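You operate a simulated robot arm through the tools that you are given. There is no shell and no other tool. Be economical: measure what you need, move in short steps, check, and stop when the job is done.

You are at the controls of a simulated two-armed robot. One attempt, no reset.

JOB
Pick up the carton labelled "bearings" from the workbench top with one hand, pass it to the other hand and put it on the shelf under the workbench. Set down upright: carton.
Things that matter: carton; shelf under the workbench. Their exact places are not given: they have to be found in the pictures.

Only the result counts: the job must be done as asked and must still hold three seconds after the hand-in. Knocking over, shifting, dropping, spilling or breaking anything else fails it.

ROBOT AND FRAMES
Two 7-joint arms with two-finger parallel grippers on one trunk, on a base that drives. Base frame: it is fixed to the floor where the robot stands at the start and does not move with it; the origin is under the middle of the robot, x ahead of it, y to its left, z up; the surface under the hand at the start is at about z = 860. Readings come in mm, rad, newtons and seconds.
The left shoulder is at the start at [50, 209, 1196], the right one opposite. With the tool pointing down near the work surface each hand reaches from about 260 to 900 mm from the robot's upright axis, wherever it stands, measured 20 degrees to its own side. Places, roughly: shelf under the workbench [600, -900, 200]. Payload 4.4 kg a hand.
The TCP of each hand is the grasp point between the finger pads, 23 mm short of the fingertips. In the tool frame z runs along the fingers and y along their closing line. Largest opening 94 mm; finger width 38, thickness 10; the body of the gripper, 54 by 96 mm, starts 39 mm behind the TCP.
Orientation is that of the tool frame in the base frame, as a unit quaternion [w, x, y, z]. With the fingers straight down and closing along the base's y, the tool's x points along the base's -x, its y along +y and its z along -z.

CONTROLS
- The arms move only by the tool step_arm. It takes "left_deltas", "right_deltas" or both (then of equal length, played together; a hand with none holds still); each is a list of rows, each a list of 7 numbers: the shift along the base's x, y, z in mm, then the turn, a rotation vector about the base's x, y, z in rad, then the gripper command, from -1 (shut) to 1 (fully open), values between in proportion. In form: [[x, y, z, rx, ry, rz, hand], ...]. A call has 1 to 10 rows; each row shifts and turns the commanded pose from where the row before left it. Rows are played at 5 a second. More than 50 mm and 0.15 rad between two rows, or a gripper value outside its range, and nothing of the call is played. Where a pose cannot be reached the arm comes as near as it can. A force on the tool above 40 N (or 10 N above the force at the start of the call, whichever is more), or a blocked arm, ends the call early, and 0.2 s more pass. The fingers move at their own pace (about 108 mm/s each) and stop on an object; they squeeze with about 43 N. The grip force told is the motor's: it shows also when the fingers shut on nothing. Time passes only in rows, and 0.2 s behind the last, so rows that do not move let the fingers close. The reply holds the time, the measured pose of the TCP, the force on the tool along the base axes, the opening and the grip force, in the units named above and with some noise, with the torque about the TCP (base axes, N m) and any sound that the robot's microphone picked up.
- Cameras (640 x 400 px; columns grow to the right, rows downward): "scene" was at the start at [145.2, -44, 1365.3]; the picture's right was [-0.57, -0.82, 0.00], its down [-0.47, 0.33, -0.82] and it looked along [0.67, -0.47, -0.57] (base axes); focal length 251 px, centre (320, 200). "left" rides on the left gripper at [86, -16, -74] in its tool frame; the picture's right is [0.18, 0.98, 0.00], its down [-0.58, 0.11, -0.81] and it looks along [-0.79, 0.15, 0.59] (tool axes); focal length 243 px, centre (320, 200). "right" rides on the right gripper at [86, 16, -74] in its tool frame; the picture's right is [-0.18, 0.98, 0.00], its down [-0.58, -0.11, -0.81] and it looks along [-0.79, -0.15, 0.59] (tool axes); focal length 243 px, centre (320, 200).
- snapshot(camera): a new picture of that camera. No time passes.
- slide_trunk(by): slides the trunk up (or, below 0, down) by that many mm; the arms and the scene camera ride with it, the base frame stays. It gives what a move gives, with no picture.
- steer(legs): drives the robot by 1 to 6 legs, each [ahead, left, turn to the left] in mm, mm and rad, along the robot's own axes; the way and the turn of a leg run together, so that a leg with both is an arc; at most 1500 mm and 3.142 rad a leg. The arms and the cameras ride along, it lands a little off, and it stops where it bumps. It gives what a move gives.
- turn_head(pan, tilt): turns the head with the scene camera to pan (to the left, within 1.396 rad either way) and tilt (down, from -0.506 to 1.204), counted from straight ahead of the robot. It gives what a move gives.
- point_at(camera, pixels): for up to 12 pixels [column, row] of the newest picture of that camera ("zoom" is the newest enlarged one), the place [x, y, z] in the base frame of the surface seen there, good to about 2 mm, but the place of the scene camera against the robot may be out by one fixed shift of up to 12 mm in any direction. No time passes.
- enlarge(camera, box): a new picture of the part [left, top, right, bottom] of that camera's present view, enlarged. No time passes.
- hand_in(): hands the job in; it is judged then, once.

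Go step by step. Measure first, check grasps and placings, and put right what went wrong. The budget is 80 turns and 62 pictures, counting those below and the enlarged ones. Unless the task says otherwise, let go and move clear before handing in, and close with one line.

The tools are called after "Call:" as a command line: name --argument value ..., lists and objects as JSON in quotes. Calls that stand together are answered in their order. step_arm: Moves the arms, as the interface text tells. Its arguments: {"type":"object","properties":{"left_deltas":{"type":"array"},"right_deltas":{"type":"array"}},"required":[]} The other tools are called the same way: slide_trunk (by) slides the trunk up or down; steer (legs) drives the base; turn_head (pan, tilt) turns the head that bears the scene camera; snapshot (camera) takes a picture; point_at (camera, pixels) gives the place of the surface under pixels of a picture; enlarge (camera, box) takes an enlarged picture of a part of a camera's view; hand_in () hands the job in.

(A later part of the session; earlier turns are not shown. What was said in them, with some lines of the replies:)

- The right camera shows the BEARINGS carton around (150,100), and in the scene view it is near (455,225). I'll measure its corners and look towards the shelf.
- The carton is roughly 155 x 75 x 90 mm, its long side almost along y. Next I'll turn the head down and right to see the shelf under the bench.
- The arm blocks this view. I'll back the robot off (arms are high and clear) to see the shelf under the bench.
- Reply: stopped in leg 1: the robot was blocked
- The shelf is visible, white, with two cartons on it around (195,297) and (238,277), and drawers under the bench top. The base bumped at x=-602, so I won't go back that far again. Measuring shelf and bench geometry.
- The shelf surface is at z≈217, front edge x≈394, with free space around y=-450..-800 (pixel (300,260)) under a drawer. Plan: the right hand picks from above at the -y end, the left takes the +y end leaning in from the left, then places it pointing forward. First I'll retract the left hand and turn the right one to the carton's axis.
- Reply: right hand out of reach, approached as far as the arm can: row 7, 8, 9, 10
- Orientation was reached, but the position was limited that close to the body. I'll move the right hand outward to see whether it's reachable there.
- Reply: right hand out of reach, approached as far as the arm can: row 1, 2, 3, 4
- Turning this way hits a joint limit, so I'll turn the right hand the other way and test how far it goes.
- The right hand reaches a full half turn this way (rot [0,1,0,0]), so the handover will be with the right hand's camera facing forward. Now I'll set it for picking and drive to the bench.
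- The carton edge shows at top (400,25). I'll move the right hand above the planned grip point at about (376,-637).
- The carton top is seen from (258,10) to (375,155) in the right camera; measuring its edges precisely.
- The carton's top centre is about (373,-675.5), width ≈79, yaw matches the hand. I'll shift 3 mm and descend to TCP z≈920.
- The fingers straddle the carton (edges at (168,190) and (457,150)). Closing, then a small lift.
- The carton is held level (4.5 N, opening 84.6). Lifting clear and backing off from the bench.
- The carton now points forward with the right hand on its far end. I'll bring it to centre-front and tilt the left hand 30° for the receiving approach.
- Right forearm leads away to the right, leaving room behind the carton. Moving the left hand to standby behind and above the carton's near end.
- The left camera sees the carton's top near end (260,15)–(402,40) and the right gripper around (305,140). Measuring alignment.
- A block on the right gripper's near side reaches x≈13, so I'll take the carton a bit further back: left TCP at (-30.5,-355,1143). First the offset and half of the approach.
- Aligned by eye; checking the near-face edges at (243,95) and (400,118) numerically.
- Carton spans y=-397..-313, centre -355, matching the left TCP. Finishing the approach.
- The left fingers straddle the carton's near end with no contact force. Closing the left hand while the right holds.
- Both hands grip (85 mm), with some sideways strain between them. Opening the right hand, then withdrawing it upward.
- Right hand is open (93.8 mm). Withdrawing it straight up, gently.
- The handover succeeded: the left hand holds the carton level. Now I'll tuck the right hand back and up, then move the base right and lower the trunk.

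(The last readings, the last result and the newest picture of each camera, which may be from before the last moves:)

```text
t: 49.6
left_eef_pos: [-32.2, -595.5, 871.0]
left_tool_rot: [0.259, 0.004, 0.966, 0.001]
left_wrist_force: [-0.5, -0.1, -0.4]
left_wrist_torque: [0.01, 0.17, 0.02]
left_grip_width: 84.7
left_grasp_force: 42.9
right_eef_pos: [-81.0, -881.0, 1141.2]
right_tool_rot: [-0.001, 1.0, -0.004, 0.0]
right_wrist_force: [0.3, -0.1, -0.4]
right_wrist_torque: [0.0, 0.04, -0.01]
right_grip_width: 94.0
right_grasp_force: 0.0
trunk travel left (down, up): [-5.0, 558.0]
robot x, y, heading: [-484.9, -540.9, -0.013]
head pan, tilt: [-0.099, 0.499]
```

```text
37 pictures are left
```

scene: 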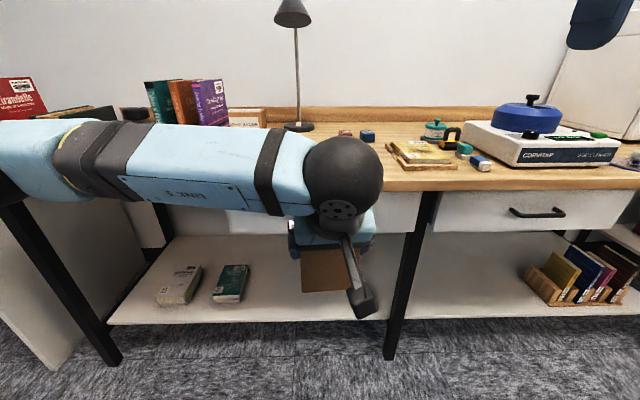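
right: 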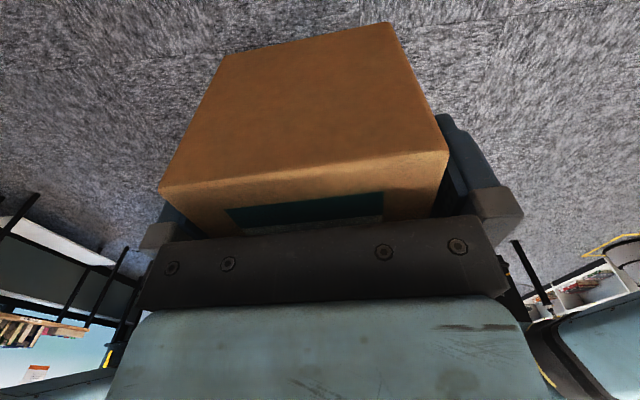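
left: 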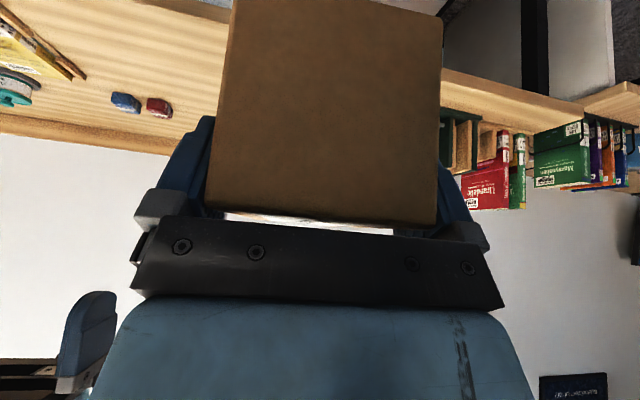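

Everything is clear. Lowering the left hand in front of the bench.

Call:
step_arm --left_deltas '[[3, 12, -40, 0, 0, 0, -1], [3, 12, -40, 0, 0, 0, -1], [3, 12, -40, 0, 0, 0, -1], [3, 12, -40, 0, 0, 0, -1], [3, 12, -40, 0, 0, 0, -1], [3, 12, -40, 0, 0, 0, -1], [3, 12, -40, 0, 0, 0, -1]]'

Call:
turn_head --pan 0.0 --tilt 0.75

Call:
snapshot --camera "scene"

```text
t: 51.2
left_eef_pos: [-12.0, -509.6, 592.4]
left_tool_rot: [0.26, 0.005, 0.966, 0.001]
left_wrist_force: [0.0, 0.8, 0.5]
left_wrist_torque: [0.01, 0.2, 0.0]
left_grip_width: 84.9
left_grasp_force: 42.8
right_eef_pos: [-80.3, -882.2, 1140.8]
right_tool_rot: [-0.001, 1.0, -0.004, 0.0]
right_wrist_force: [-0.5, -0.7, 0.1]
right_wrist_torque: [-0.04, 0.03, -0.02]
right_grip_width: 94.0
right_grasp_force: 0.0
trunk travel left (down, up): [-5.0, 558.0]
robot x, y, heading: [-486.0, -540.3, -0.008]
head pan, tilt: [-0.099, 0.499]
```

```text
t: 52.0
left_eef_pos: [-11.3, -511.6, 593.5]
left_tool_rot: [0.259, 0.005, 0.966, 0.001]
left_wrist_force: [-0.1, 0.0, 0.2]
left_wrist_torque: [0.01, 0.23, 0.02]
left_grip_width: 84.9
left_grasp_force: 43.1
right_eef_pos: [-81.6, -881.9, 1140.3]
right_tool_rot: [-0.001, 1.0, -0.004, 0.001]
right_wrist_force: [0.4, 0.5, 0.2]
right_wrist_torque: [0.02, 0.01, 0.0]
right_grip_width: 94.0
right_grasp_force: 0.0
trunk travel left (down, up): [-5.0, 558.0]
robot x, y, heading: [-488.4, -540.1, -0.009]
head pan, tilt: [0.0, 0.75]
```

```text
36 pictures are left
```

scene: 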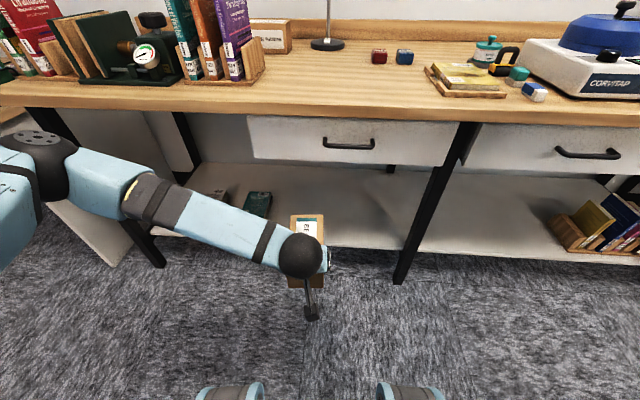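

Good posture: forearm slopes down from the left elbow. Continuing down to z≈350, and measuring drawer bottom, shelf edge and books.

Call:
step_arm --left_deltas '[[3, 4, -40, 0, 0, 0, -1], [3, 4, -40, 0, 0, 0, -1], [3, 4, -40, 0, 0, 0, -1], [3, 4, -40, 0, 0, 0, -1], [3, 4, -40, 0, 0, 0, -1], [3, 4, -40, 0, 0, 0, -1], [0, 0, 0, 0, 0, 0, -1]]'

Call:
point_at --camera "scene" --pixels '[[255, 155], [350, 162], [440, 163], [250, 120], [370, 240], [370, 248], [270, 195], [272, 210], [246, 215], [348, 146], [466, 130], [400, 275]]'

Call:
snapshot --camera "scene"

```text
t: 53.6
left_eef_pos: [6.0, -487.7, 351.2]
left_tool_rot: [0.259, 0.005, 0.966, 0.001]
left_wrist_force: [-0.5, 0.5, -0.2]
left_wrist_torque: [0.01, 0.2, 0.03]
left_grip_width: 84.9
left_grasp_force: 43.1
right_eef_pos: [-81.6, -880.9, 1141.0]
right_tool_rot: [-0.001, 1.0, -0.006, 0.0]
right_wrist_force: [0.9, 0.3, 0.2]
right_wrist_torque: [-0.01, -0.01, 0.01]
right_grip_width: 94.0
right_grasp_force: 0.0
trunk travel left (down, up): [-5.0, 558.0]
robot x, y, heading: [-487.3, -540.4, -0.008]
head pan, tilt: [0.0, 0.75]
```

```text
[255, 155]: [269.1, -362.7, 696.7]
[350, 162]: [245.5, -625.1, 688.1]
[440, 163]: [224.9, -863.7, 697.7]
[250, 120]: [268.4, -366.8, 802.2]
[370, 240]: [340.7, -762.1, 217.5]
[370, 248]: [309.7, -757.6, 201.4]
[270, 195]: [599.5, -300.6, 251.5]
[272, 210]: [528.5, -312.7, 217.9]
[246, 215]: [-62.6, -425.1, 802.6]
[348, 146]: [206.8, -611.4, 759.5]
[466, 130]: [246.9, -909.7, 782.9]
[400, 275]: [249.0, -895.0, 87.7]
```

```text
35 pictures are left
```

scene: 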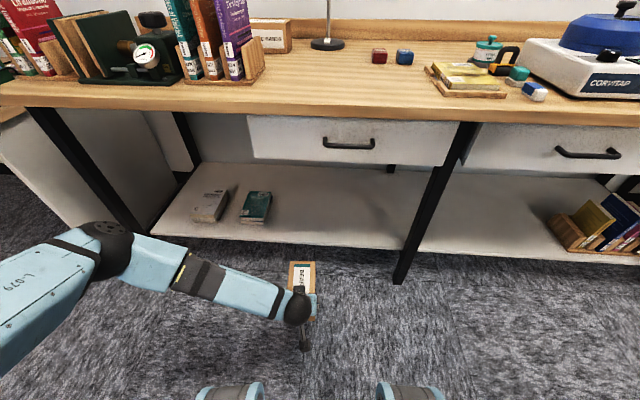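

The bench runs slightly skewed: the shelf's front edge is x≈335 at y≈-480, drawer bottom z≈690. Target carton centre ≈(470,-488). Extending the arm 200 mm first.

Call:
step_arm --left_deltas '[[35, 0, 0, 0, 0, 0, -1], [35, 0, 0, 0, 0, 0, -1], [35, 0, 0, 0, 0, 0, -1], [35, 0, 0, 0, 0, 0, -1], [35, 0, 0, 0, 0, 0, -1], [25, 0, 0, 0, 0, 0, -1], [0, 0, 0, 0, 0, 0, -1]]'

Call:
snapshot --camera "scene"

Call:
snapshot --camera "left"

```text
t: 55.2
left_eef_pos: [206.3, -487.2, 352.1]
left_tool_rot: [0.259, 0.005, 0.966, 0.001]
left_wrist_force: [0.8, 0.6, 0.6]
left_wrist_torque: [-0.02, 0.21, 0.0]
left_grip_width: 85.0
left_grasp_force: 42.8
right_eef_pos: [-81.2, -882.0, 1141.4]
right_tool_rot: [-0.001, 1.0, -0.004, -0.001]
right_wrist_force: [-0.6, 0.1, 0.0]
right_wrist_torque: [0.01, 0.04, -0.01]
right_grip_width: 93.9
right_grasp_force: 0.0
trunk travel left (down, up): [-5.0, 558.0]
robot x, y, heading: [-483.1, -543.3, -0.009]
head pan, tilt: [0.0, 0.75]
```

```text
34 pictures are left
```

scene: 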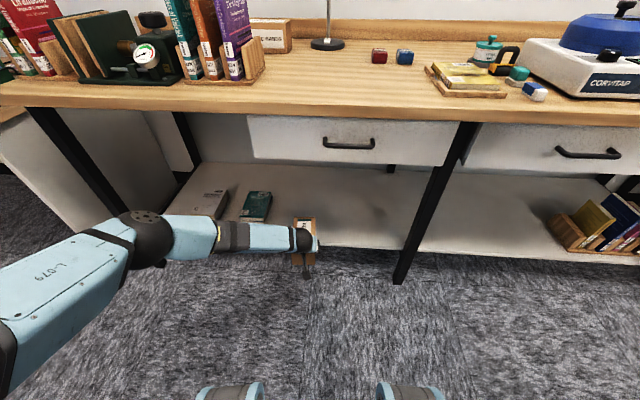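

```text
33 pictures are left
```

left: 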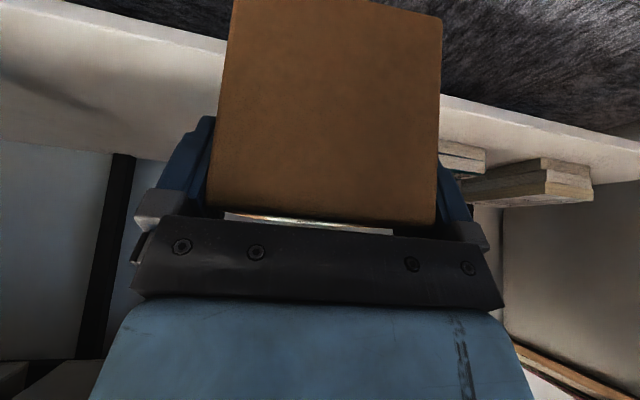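

Measuring where the elbow and forearm are relative to the bench before going in.

Call:
point_at --camera "scene" --pixels '[[140, 215], [155, 250], [190, 220], [235, 225], [285, 228], [305, 238], [130, 240], [308, 230], [200, 190], [105, 190], [255, 200]]'

Call:
point_at --camera "left" --pixels '[[225, 30], [215, 180], [430, 30], [425, 200], [320, 30], [320, 195]]'

```text
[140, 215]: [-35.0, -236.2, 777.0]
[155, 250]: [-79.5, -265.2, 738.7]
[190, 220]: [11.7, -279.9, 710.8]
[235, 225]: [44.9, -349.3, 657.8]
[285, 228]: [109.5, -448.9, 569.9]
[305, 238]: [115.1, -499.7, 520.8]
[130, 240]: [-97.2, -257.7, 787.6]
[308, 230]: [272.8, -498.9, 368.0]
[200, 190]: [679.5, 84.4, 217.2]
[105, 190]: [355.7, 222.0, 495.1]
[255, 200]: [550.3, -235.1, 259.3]
```

```text
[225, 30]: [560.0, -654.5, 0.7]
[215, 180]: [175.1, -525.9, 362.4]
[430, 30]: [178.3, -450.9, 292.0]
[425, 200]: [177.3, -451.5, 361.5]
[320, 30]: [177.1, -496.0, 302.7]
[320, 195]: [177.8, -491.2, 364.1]
```

Carton is plumb (near face x≈178 top and bottom). The elbow sits at (-60,-250,760), so I'll extend the arm 100 mm more, then drive the rest.

Call:
step_arm --left_deltas '[[30, 0, 0, 0, 0, 0, -1], [30, 0, 0, 0, 0, 0, -1], [20, 0, 0, 0, 0, 0, -1], [20, 0, 0, 0, 0, 0, -1], [0, 0, 0, 0, 0, 0, -1]]'

Call:
steer --legs '[[60, 0, 0]]'

Call:
snapshot --camera "scene"

```text
t: 56.4
left_eef_pos: [305.3, -486.9, 351.9]
left_tool_rot: [0.258, 0.005, 0.966, 0.001]
left_wrist_force: [0.0, 0.5, 0.6]
left_wrist_torque: [-0.04, 0.19, -0.01]
left_grip_width: 84.6
left_grasp_force: 43.0
right_eef_pos: [-79.7, -881.7, 1141.1]
right_tool_rot: [-0.001, 1.0, -0.003, 0.0]
right_wrist_force: [0.9, 0.5, 0.1]
right_wrist_torque: [-0.01, -0.01, 0.03]
right_grip_width: 94.0
right_grasp_force: 0.0
trunk travel left (down, up): [-5.0, 558.0]
robot x, y, heading: [-483.3, -539.2, -0.009]
head pan, tilt: [0.0, 0.75]
```

```text
t: 57.4
left_eef_pos: [364.6, -487.9, 351.1]
left_tool_rot: [0.257, 0.005, 0.966, 0.001]
left_wrist_force: [-0.4, -0.4, -0.3]
left_wrist_torque: [-0.01, 0.23, 0.0]
left_grip_width: 84.7
left_grasp_force: 42.4
right_eef_pos: [-22.3, -881.1, 1141.3]
right_tool_rot: [0.0, 1.0, -0.004, 0.0]
right_wrist_force: [0.4, -0.2, -0.2]
right_wrist_torque: [-0.02, 0.01, -0.02]
right_grip_width: 94.0
right_grasp_force: 0.0
trunk travel left (down, up): [-5.0, 558.0]
robot x, y, heading: [-424.6, -538.2, -0.011]
head pan, tilt: [0.0, 0.75]
```

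```text
32 pictures are left
```

scene: 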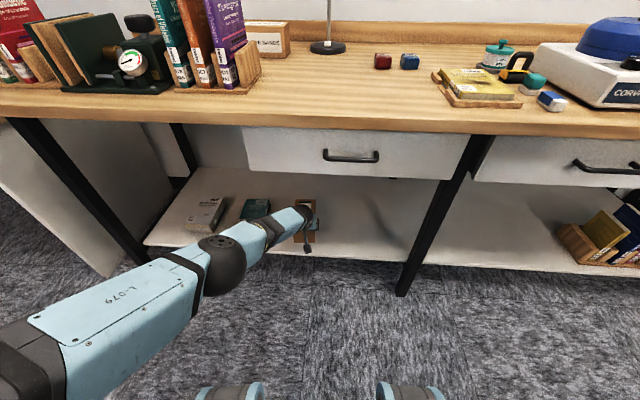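

The arm straightened nicely, the elbow stays clear of the bench. Driving 60 mm more to bring the TCP to x≈425.

Call:
steer --legs '[[60, 0, 0]]'

Call:
snapshot --camera "left"

Call:
snapshot --camera "scene"

```text
t: 58.4
left_eef_pos: [423.7, -488.5, 351.3]
left_tool_rot: [0.258, 0.005, 0.966, 0.0]
left_wrist_force: [0.1, -0.4, -0.8]
left_wrist_torque: [0.0, 0.2, 0.0]
left_grip_width: 84.8
left_grasp_force: 43.1
right_eef_pos: [37.7, -883.4, 1139.7]
right_tool_rot: [-0.001, 1.0, -0.004, -0.001]
right_wrist_force: [0.2, -0.1, -0.8]
right_wrist_torque: [0.0, 0.0, 0.04]
right_grip_width: 93.9
right_grasp_force: 0.0
trunk travel left (down, up): [-5.0, 558.0]
robot x, y, heading: [-371.1, -540.2, -0.011]
head pan, tilt: [0.0, 0.75]
```

```text
31 pictures are left
```

left: 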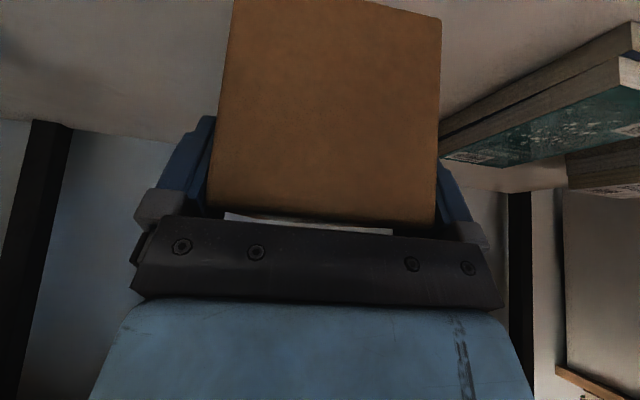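

```text
30 pictures are left
```

scene: 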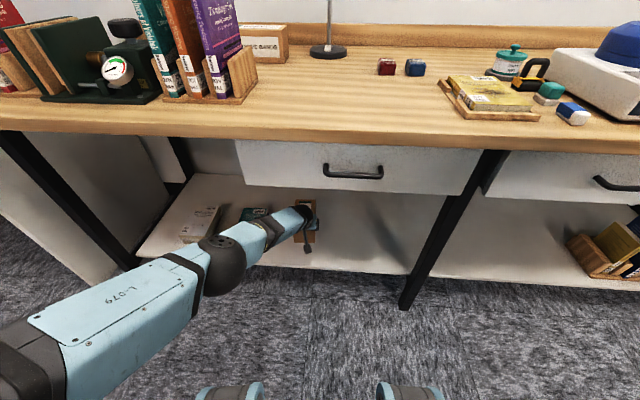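

Checking the shelf height and nearest book beside the carton.

Call:
point_at --camera "left" --pixels '[[445, 130], [450, 155], [560, 90], [470, 20], [150, 60], [180, 110], [430, 20], [425, 205], [320, 30], [60, 60], [230, 20]]'

Call:
point_at --camera "scene" --pixels '[[300, 263], [280, 262], [340, 262], [330, 240]]'

```text
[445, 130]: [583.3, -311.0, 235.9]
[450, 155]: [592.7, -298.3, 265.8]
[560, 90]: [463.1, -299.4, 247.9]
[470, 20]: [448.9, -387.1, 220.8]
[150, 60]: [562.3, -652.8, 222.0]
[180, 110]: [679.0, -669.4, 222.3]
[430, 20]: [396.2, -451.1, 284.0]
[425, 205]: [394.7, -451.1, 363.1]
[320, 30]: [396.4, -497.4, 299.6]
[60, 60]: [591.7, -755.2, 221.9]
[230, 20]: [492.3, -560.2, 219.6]
```

```text
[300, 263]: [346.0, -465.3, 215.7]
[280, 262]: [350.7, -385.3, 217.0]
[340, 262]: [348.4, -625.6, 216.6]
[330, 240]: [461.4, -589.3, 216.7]
```

Clear: shelf at z≈220, nearest book at y≈-311. Lowering towards contact (expected TCP z≈293).

Call:
step_arm --left_deltas '[[0, 0, -20, 0, 0, 0, -1], [0, 0, -15, 0, 0, 0, -1], [0, 0, -10, 0, 0, 0, -1], [0, 0, -4, 0, 0, 0, -1], [0, 0, -3, 0, 0, 0, -1], [0, 0, 0, 0, 0, 0, -1]]'

```text
t: 59.8
left_eef_pos: [407.4, -477.2, 322.9]
left_tool_rot: [0.259, 0.006, 0.966, 0.001]
left_wrist_force: [-0.8, 0.3, 0.1]
left_wrist_torque: [-0.02, 0.2, 0.01]
left_grip_width: 85.0
left_grasp_force: 42.5
left hand out of reach, approached as far as the arm can: row 1, 2, 3, 4
right_eef_pos: [38.3, -882.3, 1140.3]
right_tool_rot: [-0.001, 1.0, -0.005, 0.0]
right_wrist_force: [0.3, 0.1, -0.3]
right_wrist_torque: [0.01, 0.0, -0.04]
right_grip_width: 94.0
right_grasp_force: 0.0
trunk travel left (down, up): [-5.0, 558.0]
robot x, y, heading: [-368.5, -541.4, -0.01]
head pan, tilt: [0.0, 0.75]
```

At the reach limit; I'll drive 50 mm closer and pull the hand back slightly while lowering.

Call:
steer --legs '[[60, 0, 0]]'

Call:
step_arm --left_deltas '[[-15, -4, -5, 0, 0, 0, -1], [-15, -4, -5, 0, 0, 0, -1], [-5, -3, -5, 0, 0, 0, -1], [0, 0, 0, 0, 0, 0, -1]]'

Call:
snapshot --camera "scene"

```text
t: 60.7
left_eef_pos: [467.7, -478.3, 322.3]
left_tool_rot: [0.259, 0.005, 0.966, 0.001]
left_wrist_force: [0.8, 0.7, -0.9]
left_wrist_torque: [-0.02, 0.23, 0.06]
left_grip_width: 84.9
left_grasp_force: 43.2
right_eef_pos: [95.7, -883.6, 1140.7]
right_tool_rot: [-0.001, 1.0, -0.004, -0.001]
right_wrist_force: [0.9, 0.3, 0.6]
right_wrist_torque: [-0.01, 0.0, 0.02]
right_grip_width: 93.9
right_grasp_force: 0.0
trunk travel left (down, up): [-5.0, 558.0]
robot x, y, heading: [-309.1, -543.4, -0.012]
head pan, tilt: [0.0, 0.75]
```

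```text
t: 61.7
left_eef_pos: [432.5, -489.3, 307.6]
left_tool_rot: [0.259, 0.005, 0.966, 0.001]
left_wrist_force: [-0.2, 0.0, 0.6]
left_wrist_torque: [0.01, 0.25, 0.0]
left_grip_width: 85.0
left_grasp_force: 42.6
right_eef_pos: [97.4, -884.4, 1140.8]
right_tool_rot: [-0.001, 1.0, -0.004, 0.0]
right_wrist_force: [-0.2, 0.2, 0.6]
right_wrist_torque: [0.01, -0.03, -0.01]
right_grip_width: 94.2
right_grasp_force: 0.0
trunk travel left (down, up): [-5.0, 558.0]
robot x, y, heading: [-303.1, -538.9, -0.013]
head pan, tilt: [0.0, 0.75]
```

```text
29 pictures are left
```

scene: 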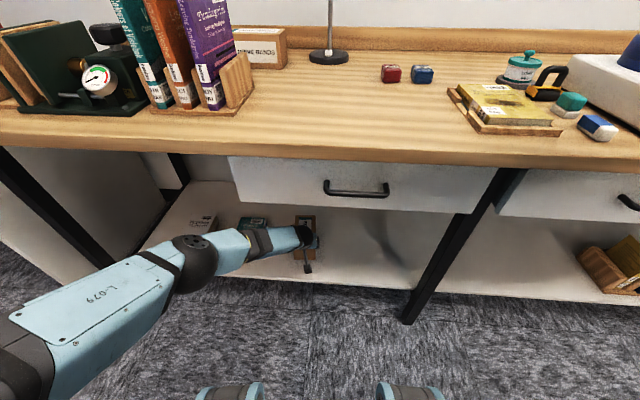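

Reach is good now at z=307.6. Lowering in small steps until contact.

Call:
step_arm --left_deltas '[[0, 0, -5, 0, 0, 0, -1], [0, 0, -4, 0, 0, 0, -1], [0, 0, -2, 0, 0, 0, -1], [0, 0, -2, 0, 0, 0, -1], [0, 0, 0, 0, 0, 0, -1]]'

Call:
snapshot --camera "left"

```text
t: 62.9
left_eef_pos: [433.6, -489.1, 294.6]
left_tool_rot: [0.258, 0.006, 0.966, 0.001]
left_wrist_force: [0.8, 0.4, 0.2]
left_wrist_torque: [-0.01, 0.24, 0.02]
left_grip_width: 85.0
left_grasp_force: 42.8
right_eef_pos: [95.9, -883.5, 1141.1]
right_tool_rot: [-0.001, 1.0, -0.004, 0.0]
right_wrist_force: [0.3, 0.1, 0.1]
right_wrist_torque: [-0.01, 0.03, 0.0]
right_grip_width: 93.8
right_grasp_force: 0.0
trunk travel left (down, up): [-5.0, 558.0]
robot x, y, heading: [-307.9, -542.8, -0.013]
head pan, tilt: [0.0, 0.75]
```

```text
28 pictures are left
```

left: 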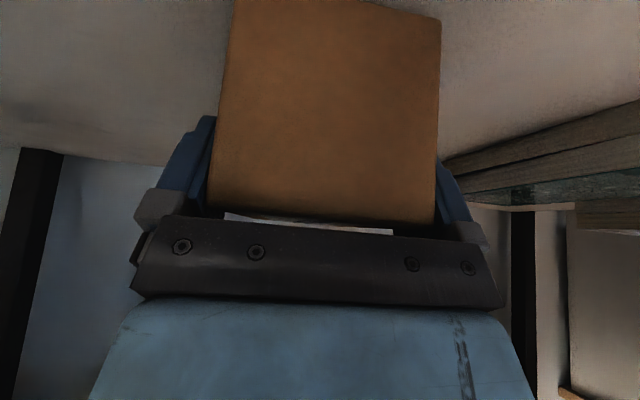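

No contact yet (torque unchanged). Continuing with 1–1.5 mm steps.

Call:
step_arm --left_deltas '[[0, 0, -1.5, 0, 0, 0, -1], [0, 0, -1, 0, 0, 0, -1], [0, 0, -1, 0, 0, 0, -1], [0, 0, 0, 0, 0, 0, -1]]'

```text
t: 63.9
left_eef_pos: [434.4, -488.6, 291.1]
left_tool_rot: [0.258, 0.005, 0.966, 0.0]
left_wrist_force: [0.2, -0.2, 0.7]
left_wrist_torque: [0.04, 0.23, -0.03]
left_grip_width: 85.0
left_grasp_force: 43.2
right_eef_pos: [95.5, -882.4, 1140.9]
right_tool_rot: [-0.001, 1.0, -0.004, 0.001]
right_wrist_force: [-0.2, 0.0, 0.2]
right_wrist_torque: [0.02, 0.0, 0.01]
right_grip_width: 94.1
right_grasp_force: 0.1
trunk travel left (down, up): [-5.0, 558.0]
robot x, y, heading: [-307.7, -541.1, -0.006]
head pan, tilt: [0.0, 0.75]
```

Call:
step_arm --left_deltas '[[0, 0, -1, 0, 0, 0, -1], [0, 0, -1, 0, 0, 0, -1], [0, 0, -1, 0, 0, 0, -1], [0, 0, 0, 0, 0, 0, -1]]'

```text
t: 64.9
left_eef_pos: [433.5, -489.8, 290.0]
left_tool_rot: [0.26, 0.005, 0.966, 0.001]
left_wrist_force: [-4.9, 1.3, 17.2]
left_wrist_torque: [-0.69, 1.11, -0.26]
left_grip_width: 85.0
left_grasp_force: 43.3
right_eef_pos: [95.0, -884.4, 1142.3]
right_tool_rot: [-0.001, 1.0, -0.004, 0.0]
right_wrist_force: [0.6, -1.0, 0.0]
right_wrist_torque: [0.0, 0.02, -0.02]
right_grip_width: 94.1
right_grasp_force: 0.0
trunk travel left (down, up): [-5.0, 558.0]
robot x, y, heading: [-308.9, -540.6, -0.007]
head pan, tilt: [0.0, 0.75]
```

Contact with the shelf (17 N at z=290). Easing 1.5 mm and opening gently.

Call:
step_arm --left_deltas '[[0, 0, 1.3, 0, 0, 0, -1], [0, 0, 0, 0, 0, 0, -1], [0, 0, 0, 0, 0, 0, 0.85], [0, 0, 0, 0, 0, 0, 0.9], [0, 0, 0, 0, 0, 0, 1], [0, 0, 0, 0, 0, 0, 1], [0, 0, 0, 0, 0, 0, 1]]'

Call:
snapshot --camera "left"

```text
t: 66.5
left_eef_pos: [432.5, -489.9, 289.8]
left_tool_rot: [0.259, 0.005, 0.966, 0.001]
left_wrist_force: [0.9, 0.2, -0.3]
left_wrist_torque: [0.0, 0.01, 0.01]
left_grip_width: 94.0
left_grasp_force: 0.1
right_eef_pos: [95.9, -882.9, 1142.1]
right_tool_rot: [-0.001, 1.0, -0.004, 0.001]
right_wrist_force: [0.2, -0.6, -0.5]
right_wrist_torque: [0.01, 0.03, 0.02]
right_grip_width: 93.8
right_grasp_force: 0.1
trunk travel left (down, up): [-5.0, 558.0]
robot x, y, heading: [-305.2, -541.2, -0.01]
head pan, tilt: [0.0, 0.75]
```

```text
27 pictures are left
```

left: 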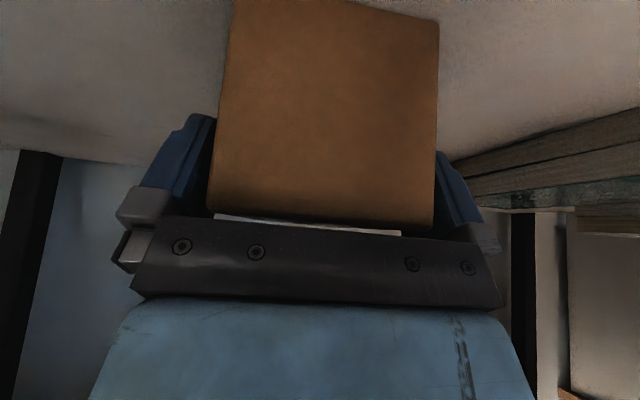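

Released with gaps on both sides. Withdrawing back and slightly up, out of the bench.

Call:
step_arm --left_deltas '[[-10, 0, 12, 0, 0, 0, 1], [-15, 0, 12, 0, 0, 0, 1], [-20, 0, 10, 0, 0, 0, 1], [-20, 0, 5, 0, 0, 0, 1], [-30, 0, 5, 0, 0, 0, 1], [-35, 0, 0, 0, 0, 0, 1], [-35, 0, 0, 0, 0, 0, 1], [0, 0, 0, 0, 0, 0, 1]]'

Call:
snapshot --camera "left"

```text
t: 68.3
left_eef_pos: [269.0, -488.4, 334.4]
left_tool_rot: [0.261, 0.006, 0.965, 0.0]
left_wrist_force: [-0.2, 0.0, 0.1]
left_wrist_torque: [0.01, 0.02, 0.01]
left_grip_width: 93.8
left_grasp_force: 0.0
right_eef_pos: [96.6, -882.0, 1141.3]
right_tool_rot: [-0.001, 1.0, -0.005, 0.0]
right_wrist_force: [-0.4, -0.9, 1.0]
right_wrist_torque: [0.03, 0.0, -0.03]
right_grip_width: 94.0
right_grasp_force: 0.1
trunk travel left (down, up): [-5.0, 558.0]
robot x, y, heading: [-310.4, -538.2, -0.011]
head pan, tilt: [0.0, 0.75]
```

```text
26 pictures are left
```

left: 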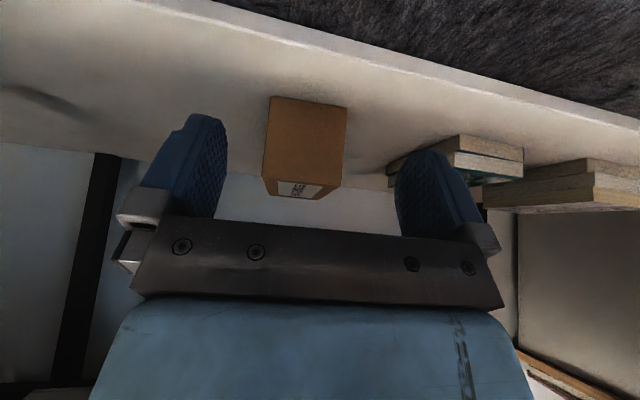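

The carton stands upright on the shelf, near edge well inside the front edge. I'll back the base off and confirm with the scene view.

Call:
steer --legs '[[-200, 0, 0]]'

Call:
snapshot --camera "scene"

Call:
enlarge --camera "left" --box '[200, 0, 440, 200]'

```text
t: 69.9
left_eef_pos: [71.5, -485.4, 334.1]
left_tool_rot: [0.26, 0.005, 0.966, 0.001]
left_wrist_force: [0.4, 0.4, -0.7]
left_wrist_torque: [0.03, 0.02, 0.0]
left_grip_width: 94.2
left_grasp_force: 0.0
right_eef_pos: [-103.3, -879.8, 1140.9]
right_tool_rot: [-0.001, 1.0, -0.002, 0.0]
right_wrist_force: [0.1, -0.4, 0.0]
right_wrist_torque: [0.01, -0.01, 0.0]
right_grip_width: 94.1
right_grasp_force: 0.0
trunk travel left (down, up): [-5.0, 558.0]
robot x, y, heading: [-505.8, -538.2, -0.011]
head pan, tilt: [0.0, 0.75]
```

```text
25 pictures are left
```

scene: 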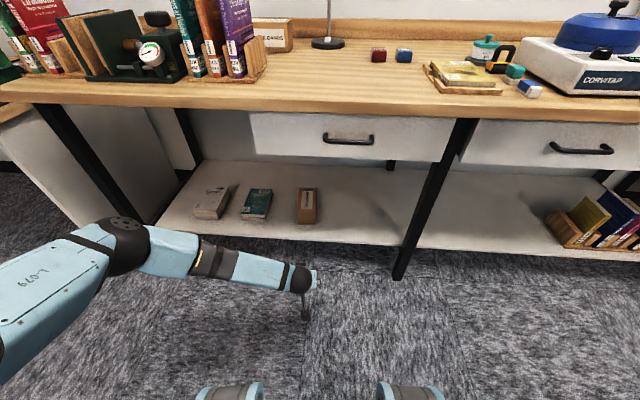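

```text
2.00 times, centred on (320, 100) of left
```

zoom: 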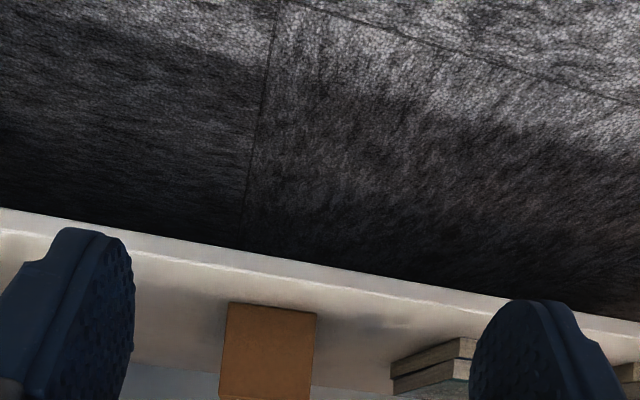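

The scene view shows the carton at (307,205), upright on the shelf, with everything else in place and both hands clear. Handing in.

Call:
hand_in

```text
The job is handed in.
```

I picked up the "bearings" carton with the right hand, passed it to the left, and set it upright on the shelf under the workbench; both hands are clear and the job is handed in. While reversing early on, the base was blocked once at x≈-602; I did not look behind the robot to see what it touched.
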